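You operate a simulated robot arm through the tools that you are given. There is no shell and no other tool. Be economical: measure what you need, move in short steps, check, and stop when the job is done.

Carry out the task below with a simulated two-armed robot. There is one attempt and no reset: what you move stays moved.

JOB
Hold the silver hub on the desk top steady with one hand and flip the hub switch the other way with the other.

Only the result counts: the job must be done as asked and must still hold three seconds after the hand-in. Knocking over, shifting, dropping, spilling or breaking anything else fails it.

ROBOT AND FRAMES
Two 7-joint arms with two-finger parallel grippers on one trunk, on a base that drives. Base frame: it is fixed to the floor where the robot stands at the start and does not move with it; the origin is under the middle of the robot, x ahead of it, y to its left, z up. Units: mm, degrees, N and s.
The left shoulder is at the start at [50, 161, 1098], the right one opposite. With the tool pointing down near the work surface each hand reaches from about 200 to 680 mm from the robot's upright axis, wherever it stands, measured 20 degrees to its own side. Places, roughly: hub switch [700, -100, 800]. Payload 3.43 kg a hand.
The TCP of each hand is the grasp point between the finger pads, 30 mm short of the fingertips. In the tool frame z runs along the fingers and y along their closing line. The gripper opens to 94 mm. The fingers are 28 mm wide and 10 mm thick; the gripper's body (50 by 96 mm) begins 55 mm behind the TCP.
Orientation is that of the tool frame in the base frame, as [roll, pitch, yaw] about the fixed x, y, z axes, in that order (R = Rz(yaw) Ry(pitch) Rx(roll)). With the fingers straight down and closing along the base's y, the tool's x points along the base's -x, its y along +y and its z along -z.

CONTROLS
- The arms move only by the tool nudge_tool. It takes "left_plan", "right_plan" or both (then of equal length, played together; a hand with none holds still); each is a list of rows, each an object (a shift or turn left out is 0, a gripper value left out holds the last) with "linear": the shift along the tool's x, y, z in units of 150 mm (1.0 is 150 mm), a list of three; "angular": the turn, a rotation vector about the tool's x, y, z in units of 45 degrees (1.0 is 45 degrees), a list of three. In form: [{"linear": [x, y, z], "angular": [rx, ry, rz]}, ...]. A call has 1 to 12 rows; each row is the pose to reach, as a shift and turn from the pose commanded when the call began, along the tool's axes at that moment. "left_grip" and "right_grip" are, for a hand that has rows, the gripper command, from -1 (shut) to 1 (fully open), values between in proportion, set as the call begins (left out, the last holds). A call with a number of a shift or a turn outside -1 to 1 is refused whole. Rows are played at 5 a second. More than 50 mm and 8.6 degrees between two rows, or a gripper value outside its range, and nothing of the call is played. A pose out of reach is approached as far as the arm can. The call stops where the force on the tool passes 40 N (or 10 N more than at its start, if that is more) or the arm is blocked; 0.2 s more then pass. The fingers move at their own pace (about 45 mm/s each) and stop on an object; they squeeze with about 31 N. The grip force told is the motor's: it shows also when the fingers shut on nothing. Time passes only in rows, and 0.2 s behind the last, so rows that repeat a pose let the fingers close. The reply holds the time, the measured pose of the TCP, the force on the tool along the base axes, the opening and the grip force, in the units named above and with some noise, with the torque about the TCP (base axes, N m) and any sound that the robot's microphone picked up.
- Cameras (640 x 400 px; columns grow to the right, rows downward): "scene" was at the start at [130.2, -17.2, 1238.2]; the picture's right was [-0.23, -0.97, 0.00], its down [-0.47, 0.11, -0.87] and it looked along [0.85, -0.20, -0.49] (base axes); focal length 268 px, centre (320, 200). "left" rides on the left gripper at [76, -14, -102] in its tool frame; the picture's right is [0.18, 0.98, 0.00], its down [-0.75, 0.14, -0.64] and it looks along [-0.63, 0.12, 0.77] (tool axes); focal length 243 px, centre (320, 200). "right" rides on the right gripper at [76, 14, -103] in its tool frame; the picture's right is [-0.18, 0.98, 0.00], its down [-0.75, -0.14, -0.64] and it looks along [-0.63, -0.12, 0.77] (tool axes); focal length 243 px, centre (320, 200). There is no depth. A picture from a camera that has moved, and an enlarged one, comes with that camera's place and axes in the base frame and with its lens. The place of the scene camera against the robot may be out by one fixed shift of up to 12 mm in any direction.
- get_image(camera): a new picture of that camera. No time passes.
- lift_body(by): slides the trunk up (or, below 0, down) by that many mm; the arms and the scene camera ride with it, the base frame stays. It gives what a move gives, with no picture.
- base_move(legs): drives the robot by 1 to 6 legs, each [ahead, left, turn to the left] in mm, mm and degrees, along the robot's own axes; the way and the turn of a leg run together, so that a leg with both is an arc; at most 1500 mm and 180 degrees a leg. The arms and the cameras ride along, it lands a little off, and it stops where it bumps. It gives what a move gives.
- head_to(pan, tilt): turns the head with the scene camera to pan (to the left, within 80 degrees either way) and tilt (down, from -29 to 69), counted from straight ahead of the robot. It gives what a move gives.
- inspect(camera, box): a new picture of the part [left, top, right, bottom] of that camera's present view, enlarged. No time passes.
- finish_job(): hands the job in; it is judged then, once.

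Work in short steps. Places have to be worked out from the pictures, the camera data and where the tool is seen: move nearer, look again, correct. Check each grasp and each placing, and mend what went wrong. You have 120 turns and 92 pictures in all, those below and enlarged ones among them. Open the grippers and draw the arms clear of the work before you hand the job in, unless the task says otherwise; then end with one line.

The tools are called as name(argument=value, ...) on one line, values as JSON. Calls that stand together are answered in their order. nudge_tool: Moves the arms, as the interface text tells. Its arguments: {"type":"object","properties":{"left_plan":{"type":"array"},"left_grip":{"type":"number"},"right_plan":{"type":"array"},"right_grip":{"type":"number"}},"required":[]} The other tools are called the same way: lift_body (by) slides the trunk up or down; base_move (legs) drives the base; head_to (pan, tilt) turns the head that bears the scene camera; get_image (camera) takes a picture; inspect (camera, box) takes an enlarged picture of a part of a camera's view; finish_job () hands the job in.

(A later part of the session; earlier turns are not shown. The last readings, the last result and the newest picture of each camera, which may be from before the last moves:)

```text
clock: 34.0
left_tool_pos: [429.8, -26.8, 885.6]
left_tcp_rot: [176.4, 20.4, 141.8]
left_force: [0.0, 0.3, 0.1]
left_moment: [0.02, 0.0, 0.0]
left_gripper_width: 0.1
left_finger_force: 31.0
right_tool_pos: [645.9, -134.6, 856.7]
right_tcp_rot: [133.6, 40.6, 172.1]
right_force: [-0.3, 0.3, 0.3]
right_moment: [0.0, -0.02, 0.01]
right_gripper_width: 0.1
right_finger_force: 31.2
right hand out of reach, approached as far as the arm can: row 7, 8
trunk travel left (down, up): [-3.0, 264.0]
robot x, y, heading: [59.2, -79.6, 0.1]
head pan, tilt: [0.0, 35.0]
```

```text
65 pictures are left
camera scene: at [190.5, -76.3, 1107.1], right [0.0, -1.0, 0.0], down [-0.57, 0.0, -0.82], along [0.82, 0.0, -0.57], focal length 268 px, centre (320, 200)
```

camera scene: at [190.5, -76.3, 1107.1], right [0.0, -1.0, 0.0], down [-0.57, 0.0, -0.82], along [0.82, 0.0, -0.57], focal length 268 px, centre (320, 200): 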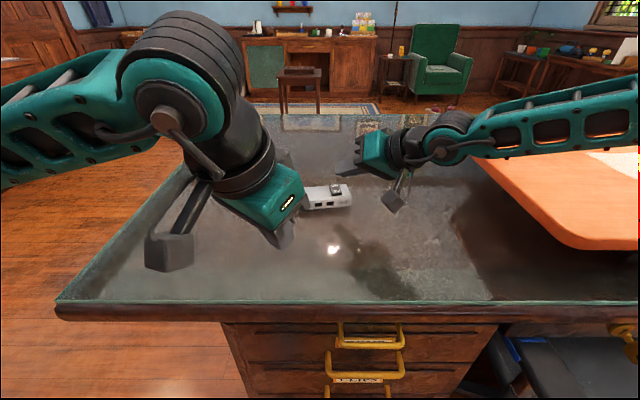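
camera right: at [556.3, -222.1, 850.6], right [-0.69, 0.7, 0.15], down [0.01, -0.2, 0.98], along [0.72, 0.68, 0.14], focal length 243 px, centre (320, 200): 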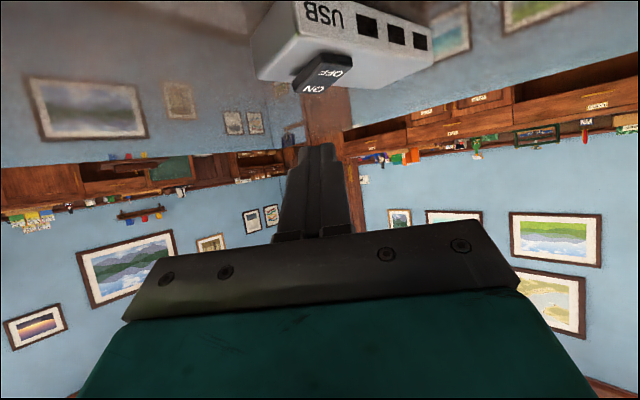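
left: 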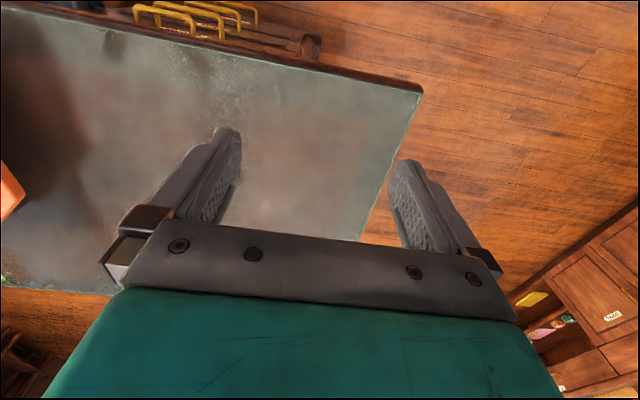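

Roll makes no difference, so it's the right arm's shoulder and elbow that limit it. Next I'll check what the left arm can do by moving it forward toward the hub's left end at a safe height.

nudge_tool(left_plan=[{"linear": [-0.165, 0.18, 0.06]}, {"linear": [-0.33, 0.36, 0.12]}, {"linear": [-0.495, 0.54, 0.18]}, {"linear": [-0.66, 0.72, 0.245]}])

get_image(camera="scene")

```text
clock: 35.0
left_tool_pos: [581.4, -6.5, 893.4]
left_tcp_rot: [176.5, 20.3, 141.7]
left_force: [-0.9, -0.2, -0.6]
left_moment: [-0.01, 0.01, 0.03]
left_gripper_width: 0.0
left_finger_force: 31.2
right_tool_pos: [644.8, -133.7, 856.7]
right_tcp_rot: [133.7, 40.6, 172.1]
right_force: [0.0, 0.4, -0.1]
right_moment: [-0.01, -0.03, 0.03]
right_gripper_width: 0.0
right_finger_force: 31.1
trunk travel left (down, up): [-3.0, 264.0]
robot x, y, heading: [63.1, -79.7, 0.1]
head pan, tilt: [0.0, 35.0]
```

```text
64 pictures are left
camera scene: at [190.5, -76.3, 1107.0], right [0.0, -1.0, 0.0], down [-0.57, 0.0, -0.82], along [0.82, 0.0, -0.57], focal length 268 px, centre (320, 200)
```

scene: 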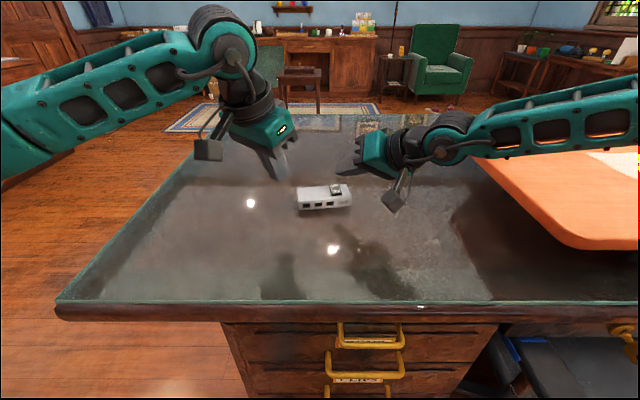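

The left arm moves freely here. I'll continue toward the hub's left end to find its limit.

nudge_tool(left_plan=[{"linear": [-0.127, 0.017, 0.094]}, {"linear": [-0.254, 0.035, 0.187]}, {"linear": [-0.38, 0.05, 0.28]}])

get_image(camera="left")

```text
clock: 35.8
left_tool_pos: [640.4, -39.4, 874.3]
left_tcp_rot: [176.4, 20.4, 141.8]
left_force: [0.4, 0.8, -0.8]
left_moment: [0.01, 0.0, 0.04]
left_gripper_width: 0.1
left_finger_force: 31.5
right_tool_pos: [644.5, -134.4, 856.5]
right_tcp_rot: [133.8, 40.7, 172.1]
right_force: [-0.6, -0.1, 1.3]
right_moment: [0.0, 0.01, 0.01]
right_gripper_width: 0.0
right_finger_force: 30.7
trunk travel left (down, up): [-3.0, 264.0]
robot x, y, heading: [60.2, -83.8, 0.5]
head pan, tilt: [0.0, 35.0]
```

```text
63 pictures are left
camera left: at [543.4, 9.9, 942.4], right [0.45, 0.89, -0.01], down [0.44, -0.22, 0.87], along [0.78, -0.4, -0.49], focal length 243 px, centre (320, 200)
```

left: 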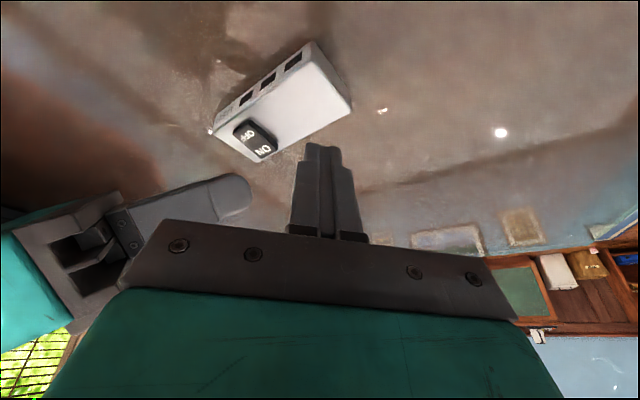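

The left arm reaches fine, so the right arm is just in a bad configuration. I'll retract the right along its fingers while unrolling it, then re-extend it the way the left went.

nudge_tool(right_plan=[{"linear": [0, 0, -0.16], "angular": [0, 0, -0.15]}, {"linear": [0, 0, -0.33], "angular": [0, 0, -0.3]}, {"linear": [0, 0, -0.5], "angular": [0, 0, -0.45]}, {"linear": [0, 0, -0.66], "angular": [0, 0, -0.6]}, {"linear": [0, 0, -0.83], "angular": [0, 0, -0.75]}, {"linear": [0, 0, -1.0], "angular": [0, 0, -0.9]}])

```text
clock: 37.2
left_tool_pos: [639.3, -40.2, 875.1]
left_tcp_rot: [176.3, 20.4, 141.7]
left_force: [-0.4, -0.4, -0.1]
left_moment: [0.01, 0.0, 0.0]
left_gripper_width: 0.0
left_finger_force: 31.3
right_tool_pos: [555.7, -216.6, 933.6]
right_tcp_rot: [-178.9, 58.3, -129.1]
right_force: [0.3, 1.0, -0.7]
right_moment: [-0.02, -0.02, 0.0]
right_gripper_width: 0.1
right_finger_force: 30.8
right hand out of reach, approached as far as the arm can: row 6
trunk travel left (down, up): [-3.0, 264.0]
robot x, y, heading: [63.7, -78.8, 0.3]
head pan, tilt: [0.0, 35.0]
```

Now I'll bring the right hand back near the body and inward at about (440,-150,890), reducing tilt to 20° — the mirror of the posture the left extended from.

nudge_tool(right_plan=[{"linear": [0.063, 0.175, 0.007], "angular": [0, 0.168, 0]}, {"linear": [0.127, 0.35, 0.014], "angular": [0, 0.336, 0]}, {"linear": [0.19, 0.526, 0.02], "angular": [0, 0.504, 0]}, {"linear": [0.254, 0.7, 0.027], "angular": [0, 0.672, 0]}, {"linear": [0.317, 0.876, 0.034], "angular": [0, 0.84, 0]}])

get_image(camera="scene")

```text
clock: 38.4
left_tool_pos: [640.3, -40.8, 874.5]
left_tcp_rot: [176.4, 20.4, 141.8]
left_force: [1.1, 0.1, -0.7]
left_moment: [0.0, 0.0, 0.0]
left_gripper_width: 0.0
left_finger_force: 31.1
right_tool_pos: [441.3, -148.5, 887.4]
right_tcp_rot: [-179.6, 20.3, -129.6]
right_force: [0.1, 0.0, 0.6]
right_moment: [0.0, 0.02, 0.0]
right_gripper_width: 0.0
right_finger_force: 31.5
trunk travel left (down, up): [-3.0, 264.0]
robot x, y, heading: [65.2, -82.0, -0.1]
head pan, tilt: [0.0, 35.0]
```

```text
62 pictures are left
camera scene: at [190.8, -76.6, 1107.0], right [0.0, -1.0, 0.0], down [-0.57, 0.0, -0.82], along [0.82, 0.0, -0.57], focal length 268 px, centre (320, 200)
```

scene: 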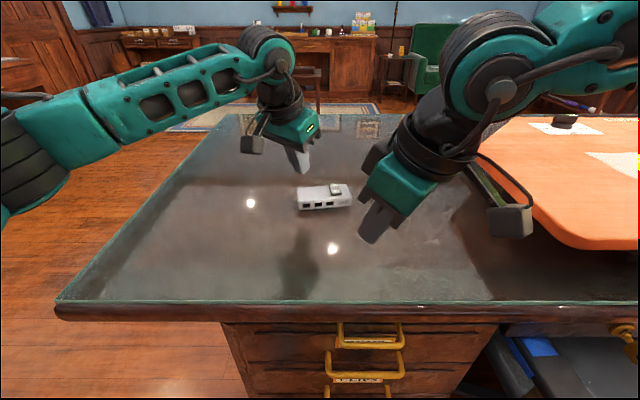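

The right arm now mirrors the left's earlier posture. I'll extend it forward with a slight yaw correction.

nudge_tool(right_plan=[{"linear": [-0.124, -0.172, 0.046], "angular": [0.023, 0, 0.062]}, {"linear": [-0.247, -0.345, 0.092], "angular": [0.046, 0, 0.125]}, {"linear": [-0.37, -0.517, 0.137], "angular": [0.07, 0, 0.187]}, {"linear": [-0.494, -0.69, 0.183], "angular": [0.093, 0, 0.25]}])

```text
clock: 39.4
left_tool_pos: [640.6, -39.1, 875.3]
left_tcp_rot: [176.3, 20.4, 141.8]
left_force: [-0.3, -0.1, -0.1]
left_moment: [-0.01, 0.04, 0.0]
left_gripper_width: 0.0
left_finger_force: 30.3
right_tool_pos: [564.9, -163.5, 888.8]
right_tcp_rot: [-179.7, 20.6, -141.6]
right_force: [-0.5, -0.4, 0.1]
right_moment: [-0.02, 0.0, -0.02]
right_gripper_width: 0.2
right_finger_force: 30.8
right hand out of reach, approached as far as the arm can: row 4
trunk travel left (down, up): [-3.0, 264.0]
robot x, y, heading: [61.3, -78.9, 0.4]
head pan, tilt: [0.0, 35.0]
```

The right still stops early. I'll compare the elbow postures of the two arms.

head_to(pan=-25, tilt=20)

get_image(camera="scene")

head_to(pan=25, tilt=20)

get_image(camera="scene")

```text
clock: 40.3
left_tool_pos: [640.8, -40.8, 874.4]
left_tcp_rot: [176.4, 20.4, 141.9]
left_force: [-1.1, 0.4, 0.1]
left_moment: [0.03, 0.0, 0.01]
left_gripper_width: 0.0
left_finger_force: 31.1
right_tool_pos: [564.0, -164.6, 890.0]
right_tcp_rot: [-179.7, 20.7, -141.5]
right_force: [-0.1, -0.3, 0.0]
right_moment: [-0.01, 0.0, 0.02]
right_gripper_width: 0.0
right_finger_force: 30.9
trunk travel left (down, up): [-3.0, 264.0]
robot x, y, heading: [59.5, -79.2, 0.2]
head pan, tilt: [-25.0, 20.0]
```

```text
61 pictures are left
camera scene: at [186.9, -115.6, 1130.9], right [-0.42, -0.91, 0.0], down [-0.31, 0.14, -0.94], along [0.85, -0.39, -0.34], focal length 268 px, centre (320, 200)
```

scene: 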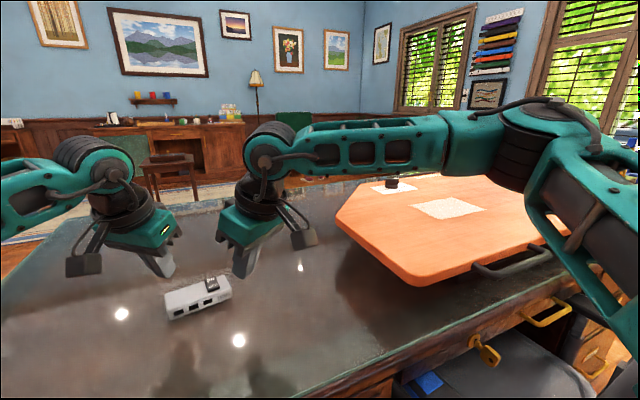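

```text
clock: 41.4
left_tool_pos: [641.1, -40.4, 875.1]
left_tcp_rot: [176.5, 20.4, 141.7]
left_force: [-0.3, 0.0, 0.4]
left_moment: [-0.01, 0.02, 0.0]
left_gripper_width: 0.0
left_finger_force: 31.2
right_tool_pos: [563.8, -163.8, 889.5]
right_tcp_rot: [-179.6, 20.7, -141.4]
right_force: [0.2, 0.0, 0.6]
right_moment: [0.01, -0.02, 0.0]
right_gripper_width: 0.0
right_finger_force: 31.4
trunk travel left (down, up): [-3.0, 264.0]
robot x, y, heading: [62.2, -81.0, 0.1]
head pan, tilt: [25.0, 20.0]
```

```text
60 pictures are left
camera scene: at [186.7, -37.0, 1130.9], right [0.43, -0.91, 0.0], down [-0.31, -0.15, -0.94], along [0.85, 0.4, -0.34], focal length 268 px, centre (320, 200)
```

scene: 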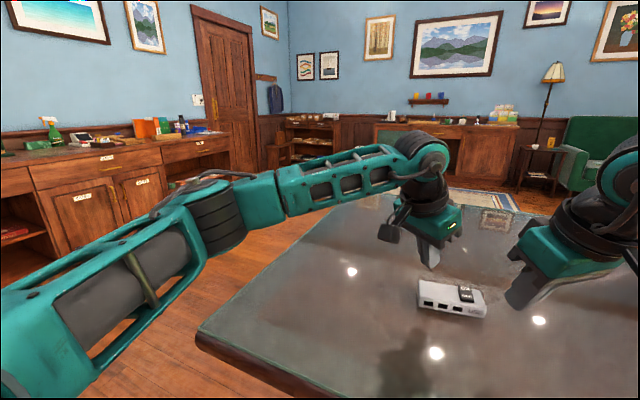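

The left arm is nearly straight, while the right is stuck with its elbow bent outward. The left freed itself after a larger yaw wind-up close to the body, so I'll do the mirrored move with the right.

nudge_tool(right_plan=[{"linear": [0.107, 0.137, -0.055], "angular": [-0.063, 0, -0.166]}, {"linear": [0.213, 0.275, -0.11], "angular": [-0.125, 0, -0.333]}, {"linear": [0.32, 0.412, -0.164], "angular": [-0.188, 0, -0.5]}, {"linear": [0.426, 0.55, -0.218], "angular": [-0.25, 0, -0.666]}, {"linear": [0.533, 0.687, -0.273], "angular": [-0.313, 0, -0.832]}])

head_to(pan=-25, tilt=20)

get_image(camera="scene")

```text
clock: 42.6
left_tool_pos: [639.7, -39.9, 874.2]
left_tcp_rot: [176.4, 20.3, 141.8]
left_force: [-0.3, -0.4, -0.5]
left_moment: [-0.01, 0.0, 0.0]
left_gripper_width: 0.0
left_finger_force: 30.6
right_tool_pos: [401.9, -122.7, 897.9]
right_tcp_rot: [-179.5, 20.2, -101.8]
right_force: [-0.5, 0.3, 0.8]
right_moment: [0.06, 0.01, 0.01]
right_gripper_width: 0.0
right_finger_force: 31.2
right hand out of reach, approached as far as the arm can: row 4, 5
trunk travel left (down, up): [-3.0, 264.0]
robot x, y, heading: [62.1, -82.9, 0.1]
head pan, tilt: [25.0, 20.0]
```

```text
clock: 43.8
left_tool_pos: [640.6, -39.7, 874.3]
left_tcp_rot: [176.3, 20.4, 141.7]
left_force: [-0.5, -0.5, 0.7]
left_moment: [0.01, -0.01, 0.0]
left_gripper_width: 0.0
left_finger_force: 31.4
right_tool_pos: [402.3, -122.6, 898.6]
right_tcp_rot: [-179.6, 20.2, -102.0]
right_force: [0.5, 0.3, 0.4]
right_moment: [-0.02, 0.01, -0.02]
right_gripper_width: 0.2
right_finger_force: 31.2
trunk travel left (down, up): [-3.0, 264.0]
robot x, y, heading: [65.0, -83.9, 0.1]
head pan, tilt: [-25.0, 20.0]
```

```text
59 pictures are left
camera scene: at [187.0, -115.6, 1130.9], right [-0.42, -0.91, 0.0], down [-0.31, 0.14, -0.94], along [0.85, -0.39, -0.34], focal length 268 px, centre (320, 200)
```

scene: 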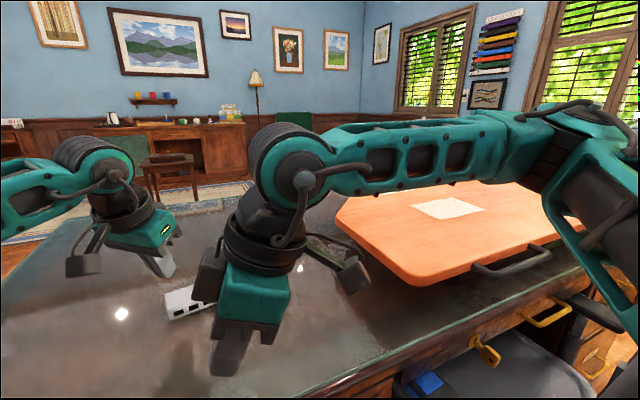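

Mirrored wind-up done. Now I'll unwind the yaw in place, exactly as the left did, before extending.

nudge_tool(right_plan=[{"angular": [0.061, 0, 0.167]}, {"angular": [0.123, 0, 0.334]}, {"angular": [0.184, 0, 0.501]}, {"angular": [0.246, 0, 0.668]}, {"angular": [0.307, 0, 0.835]}])

nudge_tool(right_plan=[{"linear": [-0.165, -0.18, 0.06]}, {"linear": [-0.33, -0.36, 0.12]}, {"linear": [-0.495, -0.54, 0.18]}, {"linear": [-0.66, -0.72, 0.245]}])

get_image(camera="scene")

```text
clock: 45.0
left_tool_pos: [639.8, -41.5, 874.4]
left_tcp_rot: [176.4, 20.4, 141.8]
left_force: [0.7, -0.6, -0.8]
left_moment: [-0.01, 0.03, 0.03]
left_gripper_width: 0.0
left_finger_force: 30.6
right_tool_pos: [402.6, -122.2, 897.2]
right_tcp_rot: [-180.0, 20.5, -141.7]
right_force: [-0.6, -0.2, 0.6]
right_moment: [-0.01, -0.02, -0.02]
right_gripper_width: 0.1
right_finger_force: 31.0
trunk travel left (down, up): [-3.0, 264.0]
robot x, y, heading: [61.4, -79.6, 0.2]
head pan, tilt: [-25.0, 20.0]
```

```text
clock: 46.0
left_tool_pos: [640.3, -40.3, 873.9]
left_tcp_rot: [176.3, 20.4, 141.7]
left_force: [0.2, 0.3, -0.5]
left_moment: [-0.03, -0.01, 0.06]
left_gripper_width: 0.0
left_finger_force: 30.8
right_tool_pos: [546.1, -152.9, 896.4]
right_tcp_rot: [180.0, 20.7, -141.9]
right_force: [-0.9, 0.3, 0.1]
right_moment: [0.0, 0.0, 0.01]
right_gripper_width: 0.0
right_finger_force: 31.0
right hand out of reach, approached as far as the arm can: row 3, 4
trunk travel left (down, up): [-3.0, 264.0]
robot x, y, heading: [63.7, -80.4, 0.3]
head pan, tilt: [-25.0, 20.0]
```

```text
58 pictures are left
camera scene: at [187.0, -115.7, 1130.9], right [-0.42, -0.91, 0.0], down [-0.31, 0.14, -0.94], along [0.85, -0.39, -0.34], focal length 268 px, centre (320, 200)
```

scene: 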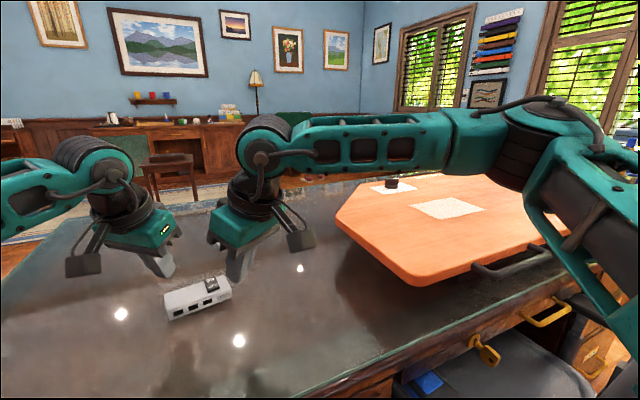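

I'll try straightening the right arm the other way: swing the hand out to its own side at z≈960, extend it there, then sweep inward with the elbow straight. First out and up.

nudge_tool(right_plan=[{"linear": [0.073, -0.138, -0.118], "angular": [0.059, 0, 0.158]}, {"linear": [0.145, -0.276, -0.236], "angular": [0.119, 0, 0.316]}, {"linear": [0.218, -0.414, -0.354], "angular": [0.178, 0, 0.474]}, {"linear": [0.29, -0.552, -0.472], "angular": [0.238, 0, 0.632]}, {"linear": [0.363, -0.69, -0.59], "angular": [0.297, 0, 0.79]}])

```text
clock: 47.2
left_tool_pos: [640.8, -39.8, 874.0]
left_tcp_rot: [176.4, 20.4, 141.8]
left_force: [-0.4, 0.1, 0.0]
left_moment: [0.0, 0.01, -0.02]
left_gripper_width: 0.1
left_finger_force: 30.9
right_tool_pos: [545.4, -286.4, 962.9]
right_tcp_rot: [-179.8, 20.5, -179.9]
right_force: [-0.1, 0.4, 0.4]
right_moment: [0.03, -0.04, -0.05]
right_gripper_width: 0.0
right_finger_force: 31.0
trunk travel left (down, up): [-3.0, 264.0]
robot x, y, heading: [62.9, -83.7, 0.1]
head pan, tilt: [-25.0, 20.0]
```

Now I'll extend ahead 110 mm, then sweep inward, all at height 960.

nudge_tool(right_plan=[{"linear": [-0.172, 0, 0.064]}, {"linear": [-0.344, 0, 0.128]}, {"linear": [-0.515, 0, 0.193]}, {"linear": [-0.687, 0, 0.257]}])

nudge_tool(right_plan=[{"linear": [0, 0.2, 0]}, {"linear": [0, 0.4, 0]}, {"linear": [0, 0.6, 0]}, {"linear": [0, 0.8, 0]}])

get_image(camera="scene")

```text
clock: 48.2
left_tool_pos: [640.2, -40.6, 873.8]
left_tcp_rot: [176.4, 20.3, 141.7]
left_force: [0.8, -0.5, -0.8]
left_moment: [0.02, -0.01, -0.01]
left_gripper_width: 0.0
left_finger_force: 30.6
right_tool_pos: [655.5, -285.5, 962.3]
right_tcp_rot: [-179.8, 20.6, -179.7]
right_force: [0.8, 0.4, 0.4]
right_moment: [-0.01, 0.03, 0.02]
right_gripper_width: 0.3
right_finger_force: 31.2
trunk travel left (down, up): [-3.0, 264.0]
robot x, y, heading: [60.8, -80.9, 0.5]
head pan, tilt: [-25.0, 20.0]
```

```text
clock: 49.2
left_tool_pos: [639.6, -40.1, 874.5]
left_tcp_rot: [176.4, 20.4, 141.8]
left_force: [0.4, 0.8, -0.6]
left_moment: [0.0, 0.0, -0.01]
left_gripper_width: 0.2
left_finger_force: 30.9
right_tool_pos: [608.0, -231.3, 950.6]
right_tcp_rot: [-180.0, 20.6, -179.7]
right_force: [1.3, -0.6, -0.5]
right_moment: [0.03, 0.05, 0.02]
right_gripper_width: 0.0
right_finger_force: 30.7
right hand out of reach, approached as far as the arm can: row 1, 2, 3, 4
trunk travel left (down, up): [-3.0, 264.0]
robot x, y, heading: [55.7, -82.4, 0.3]
head pan, tilt: [-25.0, 20.0]
```

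```text
57 pictures are left
camera scene: at [187.0, -115.7, 1130.9], right [-0.42, -0.91, 0.0], down [-0.31, 0.14, -0.94], along [0.85, -0.39, -0.34], focal length 268 px, centre (320, 200)
```

scene: 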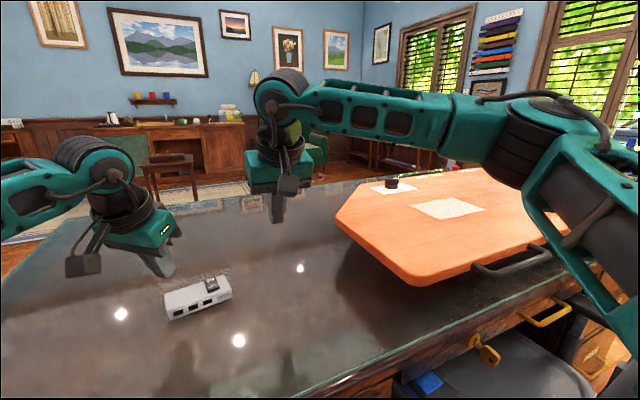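

Extension worked, but the inward sweep is still limited by the elbow posture. I'll wind the right hand's yaw the opposite way (clockwise) in place, which may pull the elbow in.

nudge_tool(right_plan=[{"angular": [0.059, 0, 0.156]}, {"angular": [0.117, 0, 0.312]}, {"angular": [0.176, 0, 0.468]}, {"angular": [0.235, 0, 0.624]}, {"angular": [0.293, 0, 0.78]}, {"angular": [0.352, 0, 0.936]}])

nudge_tool(right_plan=[{"angular": [0.059, 0, 0.156]}, {"angular": [0.117, 0, 0.312]}, {"angular": [0.176, 0, 0.468]}, {"angular": [0.235, 0, 0.624]}, {"angular": [0.293, 0, 0.78]}, {"angular": [0.352, 0, 0.936]}])

get_image(camera="scene")

```text
clock: 50.6
left_tool_pos: [641.1, -40.2, 875.2]
left_tcp_rot: [176.4, 20.4, 141.8]
left_force: [0.2, 0.0, 0.1]
left_moment: [0.02, 0.0, 0.0]
left_gripper_width: 0.0
left_finger_force: 31.1
right_tool_pos: [583.6, -272.9, 942.5]
right_tcp_rot: [-179.9, 20.8, 135.2]
right_force: [-1.0, -0.6, -0.2]
right_moment: [-0.03, 0.01, 0.01]
right_gripper_width: 0.2
right_finger_force: 31.2
right hand out of reach, approached as far as the arm can: row 1, 2, 3, 4, 5, 6
trunk travel left (down, up): [-3.0, 264.0]
robot x, y, heading: [60.0, -82.3, 0.2]
head pan, tilt: [-25.0, 20.0]
```

```text
clock: 52.0
left_tool_pos: [638.6, -38.6, 873.9]
left_tcp_rot: [176.4, 20.4, 141.9]
left_force: [-1.5, -0.4, -0.7]
left_moment: [-0.01, 0.0, 0.01]
left_gripper_width: 0.0
left_finger_force: 30.9
right_tool_pos: [552.5, -305.4, 938.4]
right_tcp_rot: [179.9, 20.7, 90.3]
right_force: [-0.2, -0.5, -0.4]
right_moment: [0.02, 0.0, -0.02]
right_gripper_width: 0.0
right_finger_force: 30.9
right hand out of reach, approached as far as the arm can: row 1, 2, 3, 4, 5, 6
trunk travel left (down, up): [-3.0, 264.0]
robot x, y, heading: [59.1, -80.0, 0.3]
head pan, tilt: [-25.0, 20.0]
```

```text
56 pictures are left
camera scene: at [186.9, -115.6, 1130.9], right [-0.42, -0.91, 0.0], down [-0.31, 0.14, -0.94], along [0.85, -0.39, -0.34], focal length 268 px, centre (320, 200)
```

scene: 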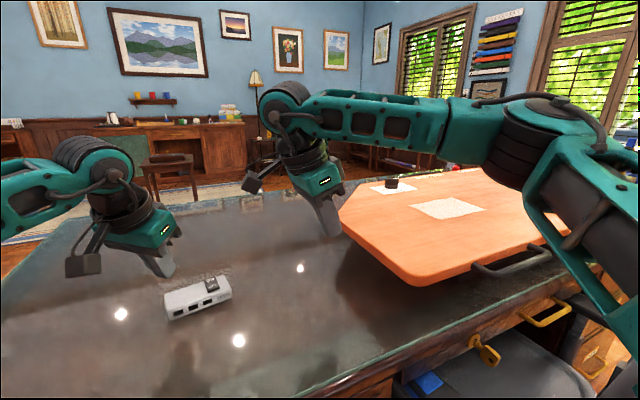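

The right arm can't swing further inward, but the left can. So I'll shift the base 75 mm to the left, which puts the hub toward the right arm's better side while still within the left's reach.

base_move(legs=[[0, 75, 0]])

```text
clock: 53.0
left_tool_pos: [639.2, 33.7, 874.7]
left_tcp_rot: [176.4, 20.4, 141.8]
left_force: [0.2, 0.3, 0.1]
left_moment: [0.03, -0.01, 0.01]
left_gripper_width: 0.1
left_finger_force: 31.0
right_tool_pos: [552.7, -232.1, 938.1]
right_tcp_rot: [179.9, 20.7, 90.3]
right_force: [0.4, 1.0, -0.5]
right_moment: [-0.01, 0.02, 0.01]
right_gripper_width: 0.0
right_finger_force: 30.7
trunk travel left (down, up): [-3.0, 264.0]
robot x, y, heading: [60.5, -5.9, 0.1]
head pan, tilt: [-25.0, 20.0]
```

The base is now at y≈-6. I'll rotate the right hand back counter-clockwise in place, and swing the left in toward the hub's left end to check its reach.

nudge_tool(left_plan=[{"linear": [-0.06, -0.07, 0.044]}, {"linear": [-0.12, -0.138, 0.088]}, {"linear": [-0.18, -0.207, 0.131]}, {"linear": [-0.24, -0.276, 0.175]}, {"linear": [-0.3, -0.345, 0.219]}], right_plan=[{"angular": [-0.066, 0, -0.175]}, {"angular": [-0.132, 0, -0.349]}, {"angular": [-0.198, 0, -0.524]}, {"angular": [-0.264, 0, -0.698]}, {"angular": [-0.33, 0, -0.873]}])

nudge_tool(right_plan=[{"angular": [-0.066, 0, -0.175]}, {"angular": [-0.132, 0, -0.349]}, {"angular": [-0.198, 0, -0.524]}, {"angular": [-0.264, 0, -0.698]}, {"angular": [-0.33, 0, -0.873]}])

nudge_tool(right_plan=[{"angular": [-0.066, 0, -0.175]}, {"angular": [-0.132, 0, -0.349]}, {"angular": [-0.198, 0, -0.524]}, {"angular": [-0.264, 0, -0.698]}, {"angular": [-0.33, 0, -0.873]}])

```text
clock: 54.2
left_tool_pos: [652.6, -39.2, 856.6]
left_tcp_rot: [176.4, 20.5, 141.8]
left_force: [0.4, -0.5, -0.8]
left_moment: [0.01, 0.02, -0.04]
left_gripper_width: 0.1
left_finger_force: 31.0
right_tool_pos: [551.5, -230.7, 937.9]
right_tcp_rot: [-180.0, 20.8, 132.5]
right_force: [0.1, 0.4, -0.6]
right_moment: [-0.02, 0.02, 0.04]
right_gripper_width: 0.0
right_finger_force: 30.9
trunk travel left (down, up): [-3.0, 264.0]
robot x, y, heading: [61.5, -5.1, 0.1]
head pan, tilt: [-25.0, 20.0]
```

```text
clock: 55.5
left_tool_pos: [652.3, -39.5, 855.8]
left_tcp_rot: [176.4, 20.4, 141.9]
left_force: [0.1, 0.6, 0.7]
left_moment: [0.0, 0.0, 0.02]
left_gripper_width: 0.0
left_finger_force: 30.6
right_tool_pos: [552.1, -233.0, 938.6]
right_tcp_rot: [180.0, 20.7, 174.5]
right_force: [-0.2, -0.6, -0.7]
right_moment: [0.01, -0.04, 0.01]
right_gripper_width: 0.1
right_finger_force: 31.1
trunk travel left (down, up): [-3.0, 264.0]
robot x, y, heading: [58.2, -5.8, 0.3]
head pan, tilt: [-25.0, 20.0]
```

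```text
clock: 56.6
left_tool_pos: [653.0, -39.8, 855.1]
left_tcp_rot: [176.4, 20.4, 141.8]
left_force: [-0.7, 0.2, 0.1]
left_moment: [-0.01, -0.01, -0.02]
left_gripper_width: 0.0
left_finger_force: 30.5
right_tool_pos: [551.6, -234.2, 938.6]
right_tcp_rot: [179.9, 20.7, -143.7]
right_force: [0.1, -0.8, 0.2]
right_moment: [-0.01, 0.02, 0.0]
right_gripper_width: 0.1
right_finger_force: 31.5
trunk travel left (down, up): [-3.0, 264.0]
robot x, y, heading: [63.0, -5.7, 0.1]
head pan, tilt: [-25.0, 20.0]
```

The left reaches its hover point easily. With this better arm posture, I'll test whether the left can now yaw to 98° so it could really grip the hub across its short side.

nudge_tool(left_plan=[{"angular": [0.057, 0, 0.153]}, {"angular": [0.114, 0, 0.305]}, {"angular": [0.17, 0, 0.458]}, {"angular": [0.227, 0, 0.61]}, {"angular": [0.284, 0, 0.763]}, {"angular": [0.341, 0, 0.916]}])

get_image(camera="left")

```text
clock: 58.0
left_tool_pos: [651.5, -39.1, 854.7]
left_tcp_rot: [176.4, 19.9, 134.5]
left_force: [0.1, 0.5, -0.2]
left_moment: [0.02, -0.01, -0.03]
left_gripper_width: 0.1
left_finger_force: 31.5
left hand out of reach, approached as far as the arm can: row 2, 3, 4, 5, 6
right_tool_pos: [552.2, -232.2, 940.0]
right_tcp_rot: [180.0, 20.7, -143.8]
right_force: [-0.3, -0.2, 0.2]
right_moment: [0.0, -0.01, -0.01]
right_gripper_width: 0.0
right_finger_force: 30.8
trunk travel left (down, up): [-3.0, 264.0]
robot x, y, heading: [62.5, -5.0, -0.2]
head pan, tilt: [-25.0, 20.0]
```

```text
55 pictures are left
camera left: at [563.0, 22.9, 924.8], right [0.56, 0.83, -0.01], down [0.41, -0.28, 0.87], along [0.71, -0.49, -0.5], focal length 243 px, centre (320, 200)
```

left: 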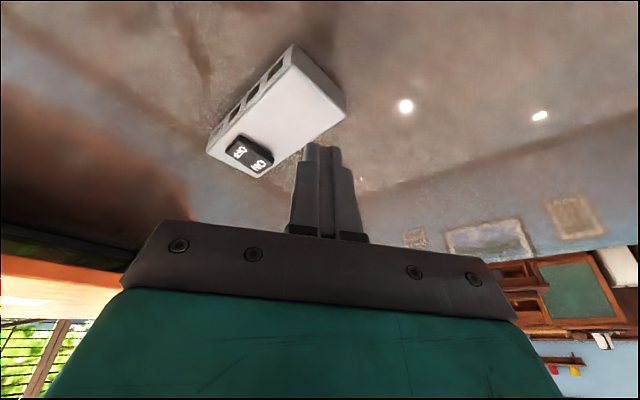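

Clockwise yaw stops at about 134°, but the right arm showed that the opposite (camera-inward) direction is free. I'll lift the left hand clear and make it vertical, then wind it the other way toward -82°.

nudge_tool(left_plan=[{"linear": [0.079, 0.011, -0.162], "angular": [0, 0.111, 0]}, {"linear": [0.158, 0.021, -0.323], "angular": [0, 0.222, 0]}, {"linear": [0.238, 0.032, -0.485], "angular": [0, 0.333, 0]}, {"linear": [0.317, 0.043, -0.647], "angular": [0, 0.444, 0]}])

nudge_tool(left_plan=[{"angular": [0, 0, -0.166]}, {"angular": [0, 0, -0.333]}, {"angular": [0, 0, -0.5]}, {"angular": [0, 0, -0.666]}, {"angular": [0, 0, -0.833]}, {"angular": [0, 0, -1.0]}])

nudge_tool(left_plan=[{"angular": [0, 0, -0.166]}, {"angular": [0, 0, -0.333]}, {"angular": [0, 0, -0.5]}, {"angular": [0, 0, -0.666]}, {"angular": [0, 0, -0.833]}, {"angular": [0, 0, -1.0]}])

nudge_tool(left_plan=[{"angular": [0, 0, -0.166]}, {"angular": [0, 0, -0.333]}, {"angular": [0, 0, -0.5]}, {"angular": [0, 0, -0.666]}, {"angular": [0, 0, -0.833]}, {"angular": [0, 0, -1.0]}], left_grip=1)

```text
clock: 59.0
left_tool_pos: [598.1, 16.9, 931.5]
left_tcp_rot: [176.5, 0.0, 135.7]
left_force: [-0.5, -0.2, -0.5]
left_moment: [0.01, 0.03, 0.0]
left_gripper_width: 0.1
left_finger_force: 31.2
right_tool_pos: [552.0, -232.3, 937.7]
right_tcp_rot: [-180.0, 20.7, -143.8]
right_force: [-0.9, -0.2, -0.8]
right_moment: [0.05, 0.01, -0.01]
right_gripper_width: 0.0
right_finger_force: 30.2
trunk travel left (down, up): [-3.0, 264.0]
robot x, y, heading: [62.8, -7.6, 0.0]
head pan, tilt: [-25.0, 20.0]
```

```text
clock: 60.5
left_tool_pos: [597.3, 16.5, 930.7]
left_tcp_rot: [177.6, 2.4, -179.2]
left_force: [0.7, -0.6, -0.2]
left_moment: [-0.01, -0.02, -0.02]
left_gripper_width: 0.0
left_finger_force: 31.4
right_tool_pos: [552.0, -232.2, 938.4]
right_tcp_rot: [-180.0, 20.7, -143.7]
right_force: [0.1, -1.0, 0.1]
right_moment: [-0.05, 0.02, 0.01]
right_gripper_width: 0.1
right_finger_force: 31.6
trunk travel left (down, up): [-3.0, 264.0]
robot x, y, heading: [61.3, -4.7, 0.2]
head pan, tilt: [-25.0, 20.0]
```

```text
clock: 61.9
left_tool_pos: [597.7, 17.1, 931.5]
left_tcp_rot: [-180.0, 3.4, -134.2]
left_force: [0.2, -0.4, -0.6]
left_moment: [0.01, 0.01, -0.02]
left_gripper_width: 0.3
left_finger_force: 30.8
right_tool_pos: [551.9, -232.7, 938.6]
right_tcp_rot: [-180.0, 20.7, -143.8]
right_force: [0.5, 0.1, 0.5]
right_moment: [0.0, -0.01, -0.02]
right_gripper_width: 0.1
right_finger_force: 31.3
trunk travel left (down, up): [-3.0, 264.0]
robot x, y, heading: [61.1, -6.4, 0.3]
head pan, tilt: [-25.0, 20.0]
```

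```text
clock: 63.2
left_tool_pos: [597.8, 16.4, 932.3]
left_tcp_rot: [-177.6, 2.4, -89.1]
left_force: [-0.3, 0.3, -0.3]
left_moment: [-0.03, 0.0, 0.0]
left_gripper_width: 93.9
left_finger_force: 0.1
right_tool_pos: [552.4, -232.7, 938.1]
right_tcp_rot: [-179.9, 20.7, -143.8]
right_force: [0.6, -0.7, -1.2]
right_moment: [-0.01, 0.04, 0.0]
right_gripper_width: 0.0
right_finger_force: 30.8
trunk travel left (down, up): [-3.0, 264.0]
robot x, y, heading: [58.3, -7.9, 0.2]
head pan, tilt: [-25.0, 20.0]
```

Yaw -89° was reached with no trouble. Next I'll align to the hub's short axis (yaw -82°), lean the body 20° toward +y, and move to hover above the hub's left end.

nudge_tool(left_plan=[{"linear": [0.1, -0.1, 0.1], "angular": [-0.013, 0.125, -0.039]}, {"linear": [0.205, -0.2, 0.2], "angular": [-0.026, 0.25, -0.078]}, {"linear": [0.307, -0.3, 0.3], "angular": [-0.04, 0.375, -0.117]}, {"linear": [0.41, -0.4, 0.397], "angular": [-0.053, 0.5, -0.156]}])

get_image(camera="left")

head_to(pan=-5, tilt=30)

get_image(camera="scene")

```text
clock: 64.2
left_tool_pos: [661.8, -41.7, 871.9]
left_tcp_rot: [179.0, -20.3, -82.5]
left_force: [-0.3, 0.2, 0.4]
left_moment: [-0.01, -0.01, 0.0]
left_gripper_width: 93.9
left_finger_force: 0.1
right_tool_pos: [550.9, -232.4, 938.8]
right_tcp_rot: [179.9, 20.8, -143.7]
right_force: [0.3, 0.1, -0.5]
right_moment: [0.03, -0.02, 0.01]
right_gripper_width: 0.2
right_finger_force: 31.1
trunk travel left (down, up): [-3.0, 264.0]
robot x, y, heading: [59.0, -3.4, 0.1]
head pan, tilt: [-25.0, 20.0]
```

```text
54 pictures are left
camera left: at [681.7, -75.2, 992.8], right [-0.95, -0.29, 0.08], down [-0.25, 0.91, 0.34], along [-0.17, 0.31, -0.94], focal length 243 px, centre (320, 200)
```

left: 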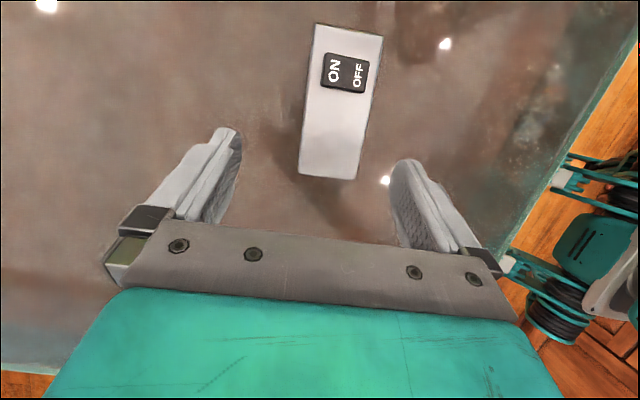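

```text
clock: 65.1
left_tool_pos: [660.7, -42.1, 871.4]
left_tcp_rot: [178.9, -20.2, -82.5]
left_force: [-0.1, 0.2, -0.1]
left_moment: [-0.02, -0.02, -0.02]
left_gripper_width: 94.0
left_finger_force: 0.1
right_tool_pos: [552.9, -232.0, 939.5]
right_tcp_rot: [180.0, 20.7, -143.8]
right_force: [0.4, -0.1, 0.6]
right_moment: [0.01, -0.01, 0.01]
right_gripper_width: 0.0
right_finger_force: 30.8
trunk travel left (down, up): [-3.0, 264.0]
robot x, y, heading: [59.4, -6.3, 0.4]
head pan, tilt: [-5.0, 30.0]
```

```text
53 pictures are left
camera scene: at [192.3, -10.2, 1114.9], right [-0.08, -1.0, 0.0], down [-0.5, 0.04, -0.87], along [0.86, -0.07, -0.5], focal length 268 px, centre (320, 200)
```

scene: 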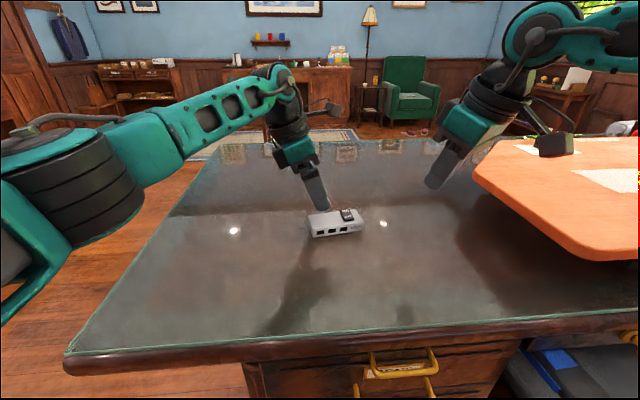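

Using the wrist camera, the hub works out at about 11 mm less in x than the scene camera said (centre ≈ (653,-85), rotated ~9°), which fits the scene camera's possible offset. I'll recentre the left hand at x≈646.5, lower to z≈846 and look again.

nudge_tool(left_plan=[{"linear": [-0.04, 0.05, 0.075]}, {"linear": [-0.076, 0.095, 0.15]}])

get_image(camera="left")

```text
clock: 65.7
left_tool_pos: [647.4, -41.0, 845.8]
left_tcp_rot: [178.9, -20.2, -82.5]
left_force: [-0.8, 0.1, 0.4]
left_moment: [0.01, 0.01, 0.02]
left_gripper_width: 94.1
left_finger_force: 0.2
right_tool_pos: [552.8, -232.5, 938.4]
right_tcp_rot: [-179.9, 20.8, -143.8]
right_force: [0.9, 0.5, -0.2]
right_moment: [-0.02, 0.02, 0.01]
right_gripper_width: 0.0
right_finger_force: 30.6
trunk travel left (down, up): [-3.0, 264.0]
robot x, y, heading: [59.1, -8.0, -0.0]
head pan, tilt: [-5.0, 30.0]
```

```text
52 pictures are left
camera left: at [666.5, -73.1, 968.1], right [-0.95, -0.29, 0.08], down [-0.25, 0.91, 0.34], along [-0.18, 0.31, -0.94], focal length 243 px, centre (320, 200)
```

left: 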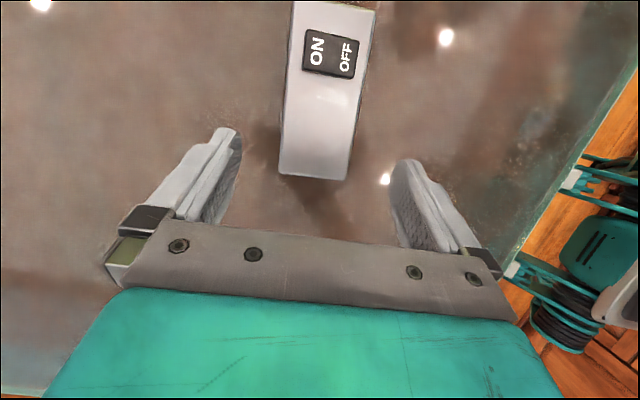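

The hub's left end lies nearly centred between the fingers (line at x≈645). I'll descend straight down to z≈808 with the gripper open.

nudge_tool(left_plan=[{"linear": [-0.026, 0.005, 0.08]}, {"linear": [-0.052, 0.01, 0.16]}, {"linear": [-0.077, 0.015, 0.241]}])

get_image(camera="left")

inspect(camera="scene", box=[260, 170, 420, 270])

```text
clock: 66.5
left_tool_pos: [643.0, -41.7, 809.5]
left_tcp_rot: [178.9, -20.2, -82.4]
left_force: [0.5, 0.3, -0.4]
left_moment: [-0.02, -0.02, -0.03]
left_gripper_width: 94.2
left_finger_force: 0.0
right_tool_pos: [551.9, -232.8, 938.9]
right_tcp_rot: [180.0, 20.7, -143.9]
right_force: [-0.8, -0.1, 1.0]
right_moment: [-0.03, 0.03, 0.03]
right_gripper_width: 0.1
right_finger_force: 30.5
trunk travel left (down, up): [-3.0, 264.0]
robot x, y, heading: [60.5, -5.7, 0.5]
head pan, tilt: [-5.0, 30.0]
```

```text
51 pictures are left
camera left: at [663.2, -75.0, 930.6], right [-0.95, -0.29, 0.08], down [-0.25, 0.91, 0.34], along [-0.18, 0.31, -0.94], focal length 243 px, centre (320, 200)
```

left: 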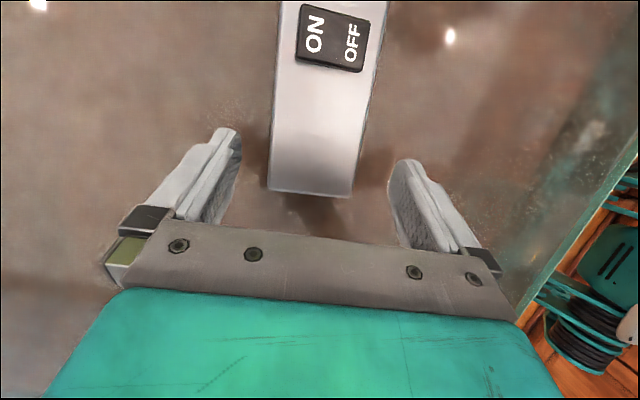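

```text
4.00 times, centred on (340, 220) of scene
camera zoom: at [192.3, -10.1, 1114.9], right [-0.08, -1.0, 0.0], down [-0.5, 0.04, -0.87], along [0.86, -0.07, -0.5], focal length 1072 px, centre (240, 120)
```

zoom: 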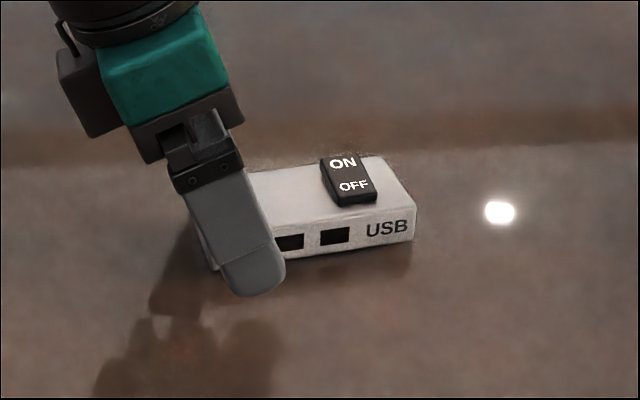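

The fingers straddle the hub's left end, clear of the table. I'll close the left gripper.

nudge_tool(left_plan=[{"linear": [0, 0, 0]}, {"linear": [0, 0, 0]}, {"linear": [0, 0, 0]}, {"linear": [0, 0, 0]}, {"linear": [0, 0, 0]}, {"linear": [0, 0, 0]}], left_grip=-1)

get_image(camera="left")

```text
clock: 67.9
left_tool_pos: [643.5, -42.9, 810.0]
left_tcp_rot: [178.9, -20.1, -82.4]
left_force: [-0.3, 1.3, 0.9]
left_moment: [-0.06, -0.14, 0.05]
left_gripper_width: 51.8
left_finger_force: 30.9
right_tool_pos: [552.2, -232.2, 938.9]
right_tcp_rot: [-180.0, 20.7, -143.8]
right_force: [-1.9, -0.3, 0.5]
right_moment: [-0.03, 0.0, 0.01]
right_gripper_width: 0.0
right_finger_force: 30.6
trunk travel left (down, up): [-3.0, 264.0]
robot x, y, heading: [57.3, -8.9, 0.3]
head pan, tilt: [-5.0, 30.0]
```

```text
49 pictures are left
camera left: at [663.3, -74.8, 931.0], right [-0.95, -0.29, 0.08], down [-0.25, 0.91, 0.34], along [-0.17, 0.31, -0.94], focal length 243 px, centre (320, 200)
```

left: 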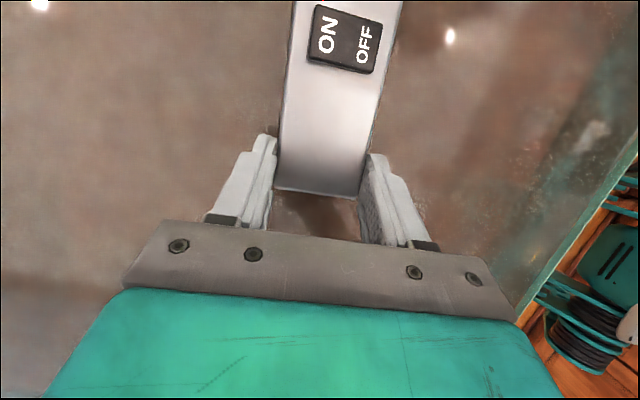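

The hub is held: width 51.8 mm with 31 N on it. From the left camera the switch centre is about (651.5,-111), with the ON half near (663,-109.5); I'll bring the closed right hand in, tilted 50° and pointing forward-left.

nudge_tool(right_plan=[{"linear": [-0.127, 0.036, 0.135], "angular": [-0.017, -0.163, -0.046]}, {"linear": [-0.255, 0.073, 0.271], "angular": [-0.035, -0.325, -0.092]}, {"linear": [-0.382, 0.11, 0.406], "angular": [-0.052, -0.488, -0.137]}, {"linear": [-0.51, 0.146, 0.542], "angular": [-0.069, -0.651, -0.183]}])

get_image(camera="right")

```text
clock: 68.9
left_tool_pos: [642.2, -41.9, 809.1]
left_tcp_rot: [179.0, -20.3, -82.5]
left_force: [-0.3, 0.7, -0.5]
left_moment: [-0.15, -0.11, 0.02]
left_gripper_width: 51.7
left_finger_force: 30.9
right_tool_pos: [620.2, -153.7, 887.6]
right_tcp_rot: [-176.5, 49.9, -132.8]
right_force: [-0.4, 0.6, -0.7]
right_moment: [0.0, -0.01, -0.04]
right_gripper_width: 0.1
right_finger_force: 30.6
trunk travel left (down, up): [-3.0, 264.0]
robot x, y, heading: [58.7, -7.4, 0.1]
head pan, tilt: [-5.0, 30.0]
```

```text
48 pictures are left
camera right: at [519.8, -231.9, 894.9], right [-0.61, 0.79, 0.1], down [0.07, -0.08, 0.99], along [0.79, 0.61, 0.0], focal length 243 px, centre (320, 200)
```

right: 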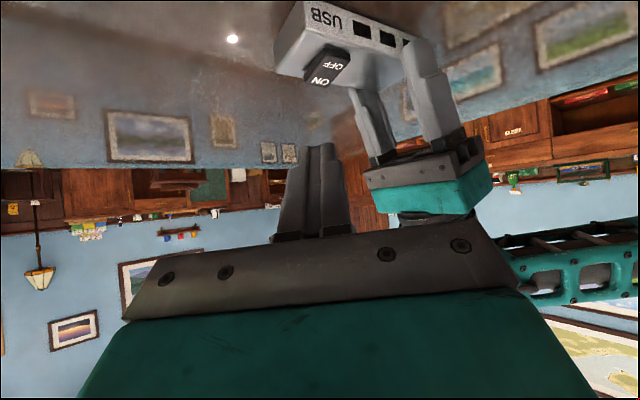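

Fully reached this time, with clear separation from the left hand. I'll move to a hover over the ON half (TCP ≈ (651,-122,860)).

nudge_tool(right_plan=[{"linear": [-0.024, 0.008, 0.174]}, {"linear": [-0.048, 0.015, 0.347]}])

get_image(camera="left")

inspect(camera="scene", box=[280, 170, 440, 270])

get_image(camera="right")

```text
clock: 69.5
left_tool_pos: [643.0, -42.1, 809.6]
left_tcp_rot: [178.9, -20.2, -82.5]
left_force: [-1.0, 1.0, -1.1]
left_moment: [-0.15, -0.09, -0.04]
left_gripper_width: 51.5
left_finger_force: 31.4
right_tool_pos: [652.7, -122.1, 861.6]
right_tcp_rot: [-176.5, 49.8, -132.7]
right_force: [-0.2, 0.8, 0.4]
right_moment: [0.02, 0.0, -0.02]
right_gripper_width: 0.1
right_finger_force: 31.2
trunk travel left (down, up): [-3.0, 264.0]
robot x, y, heading: [60.1, -5.7, 0.1]
head pan, tilt: [-5.0, 30.0]
```

```text
47 pictures are left
camera left: at [663.0, -75.2, 931.0], right [-0.95, -0.29, 0.08], down [-0.25, 0.91, 0.34], along [-0.17, 0.31, -0.94], focal length 243 px, centre (320, 200)
```

left: 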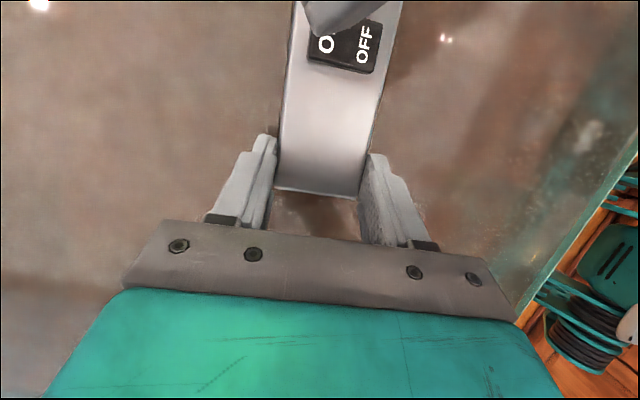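

```text
4.00 times, centred on (360, 220) of scene
camera zoom: at [192.1, -10.2, 1114.9], right [-0.08, -1.0, 0.0], down [-0.5, 0.04, -0.87], along [0.86, -0.07, -0.5], focal length 1072 px, centre (160, 120)
```

zoom: 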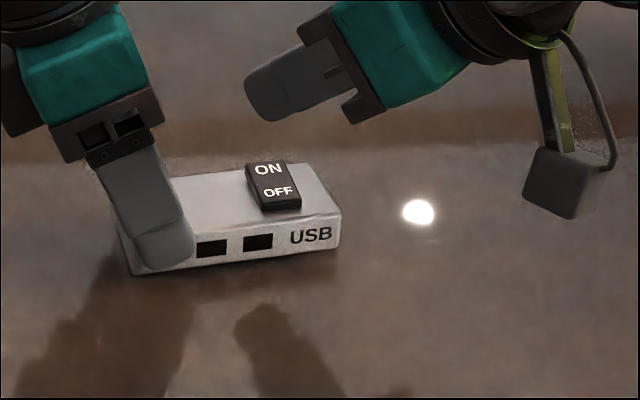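

```text
45 pictures are left
camera right: at [551.6, -201.0, 868.7], right [-0.61, 0.79, 0.1], down [0.07, -0.08, 0.99], along [0.79, 0.61, -0.01], focal length 243 px, centre (320, 200)
```

right: 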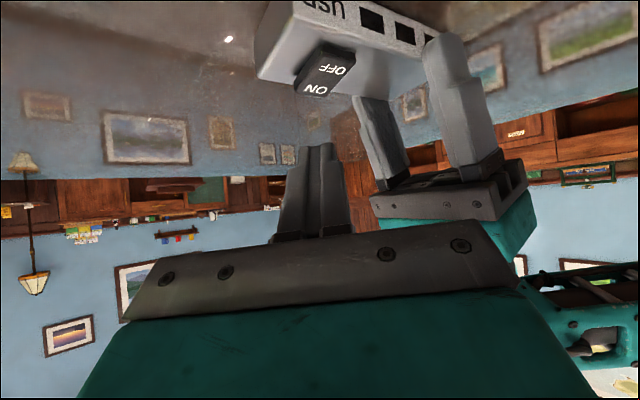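

The tip model and the left view agree, with the fingertip above the ON half. I'll lower 24 mm and look again.

nudge_tool(right_plan=[{"linear": [0.041, 0.002, 0.034]}, {"linear": [0.082, 0.004, 0.069]}, {"linear": [0.122, 0.006, 0.103]}])

inspect(camera="scene", box=[300, 180, 400, 242])

inspect(camera="left", box=[260, 0, 420, 100])

```text
clock: 70.3
left_tool_pos: [642.7, -42.4, 809.0]
left_tcp_rot: [178.9, -20.2, -82.6]
left_force: [-1.4, -1.5, 1.2]
left_moment: [-0.03, -0.08, -0.06]
left_gripper_width: 51.6
left_finger_force: 30.7
right_tool_pos: [651.3, -122.0, 836.6]
right_tcp_rot: [-176.6, 50.0, -132.6]
right_force: [-0.1, -0.4, 0.1]
right_moment: [-0.01, -0.02, -0.03]
right_gripper_width: 0.2
right_finger_force: 30.7
trunk travel left (down, up): [-3.0, 264.0]
robot x, y, heading: [58.3, -5.3, 0.2]
head pan, tilt: [-5.0, 30.0]
```

```text
6.40 times, centred on (350, 211) of scene
camera zoom: at [192.1, -10.2, 1114.9], right [-0.08, -1.0, 0.0], down [-0.5, 0.04, -0.87], along [0.86, -0.07, -0.5], focal length 1715 px, centre (128, 130)
```

zoom: 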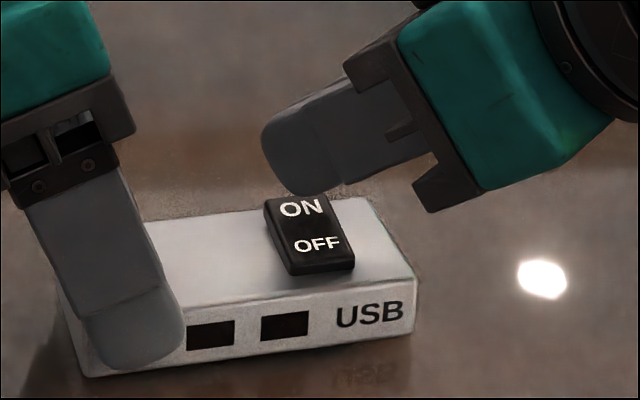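

```text
4.00 times, centred on (340, 50) of left
camera zoom: at [663.0, -75.2, 931.0], right [-0.95, -0.29, 0.08], down [-0.25, 0.91, 0.34], along [-0.17, 0.31, -0.94], focal length 970 px, centre (240, 800)
```

zoom: 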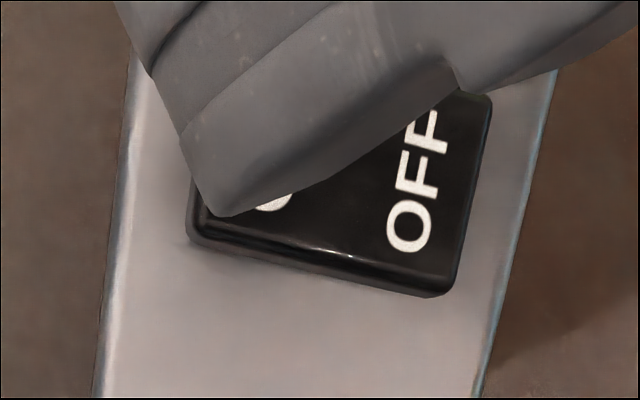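

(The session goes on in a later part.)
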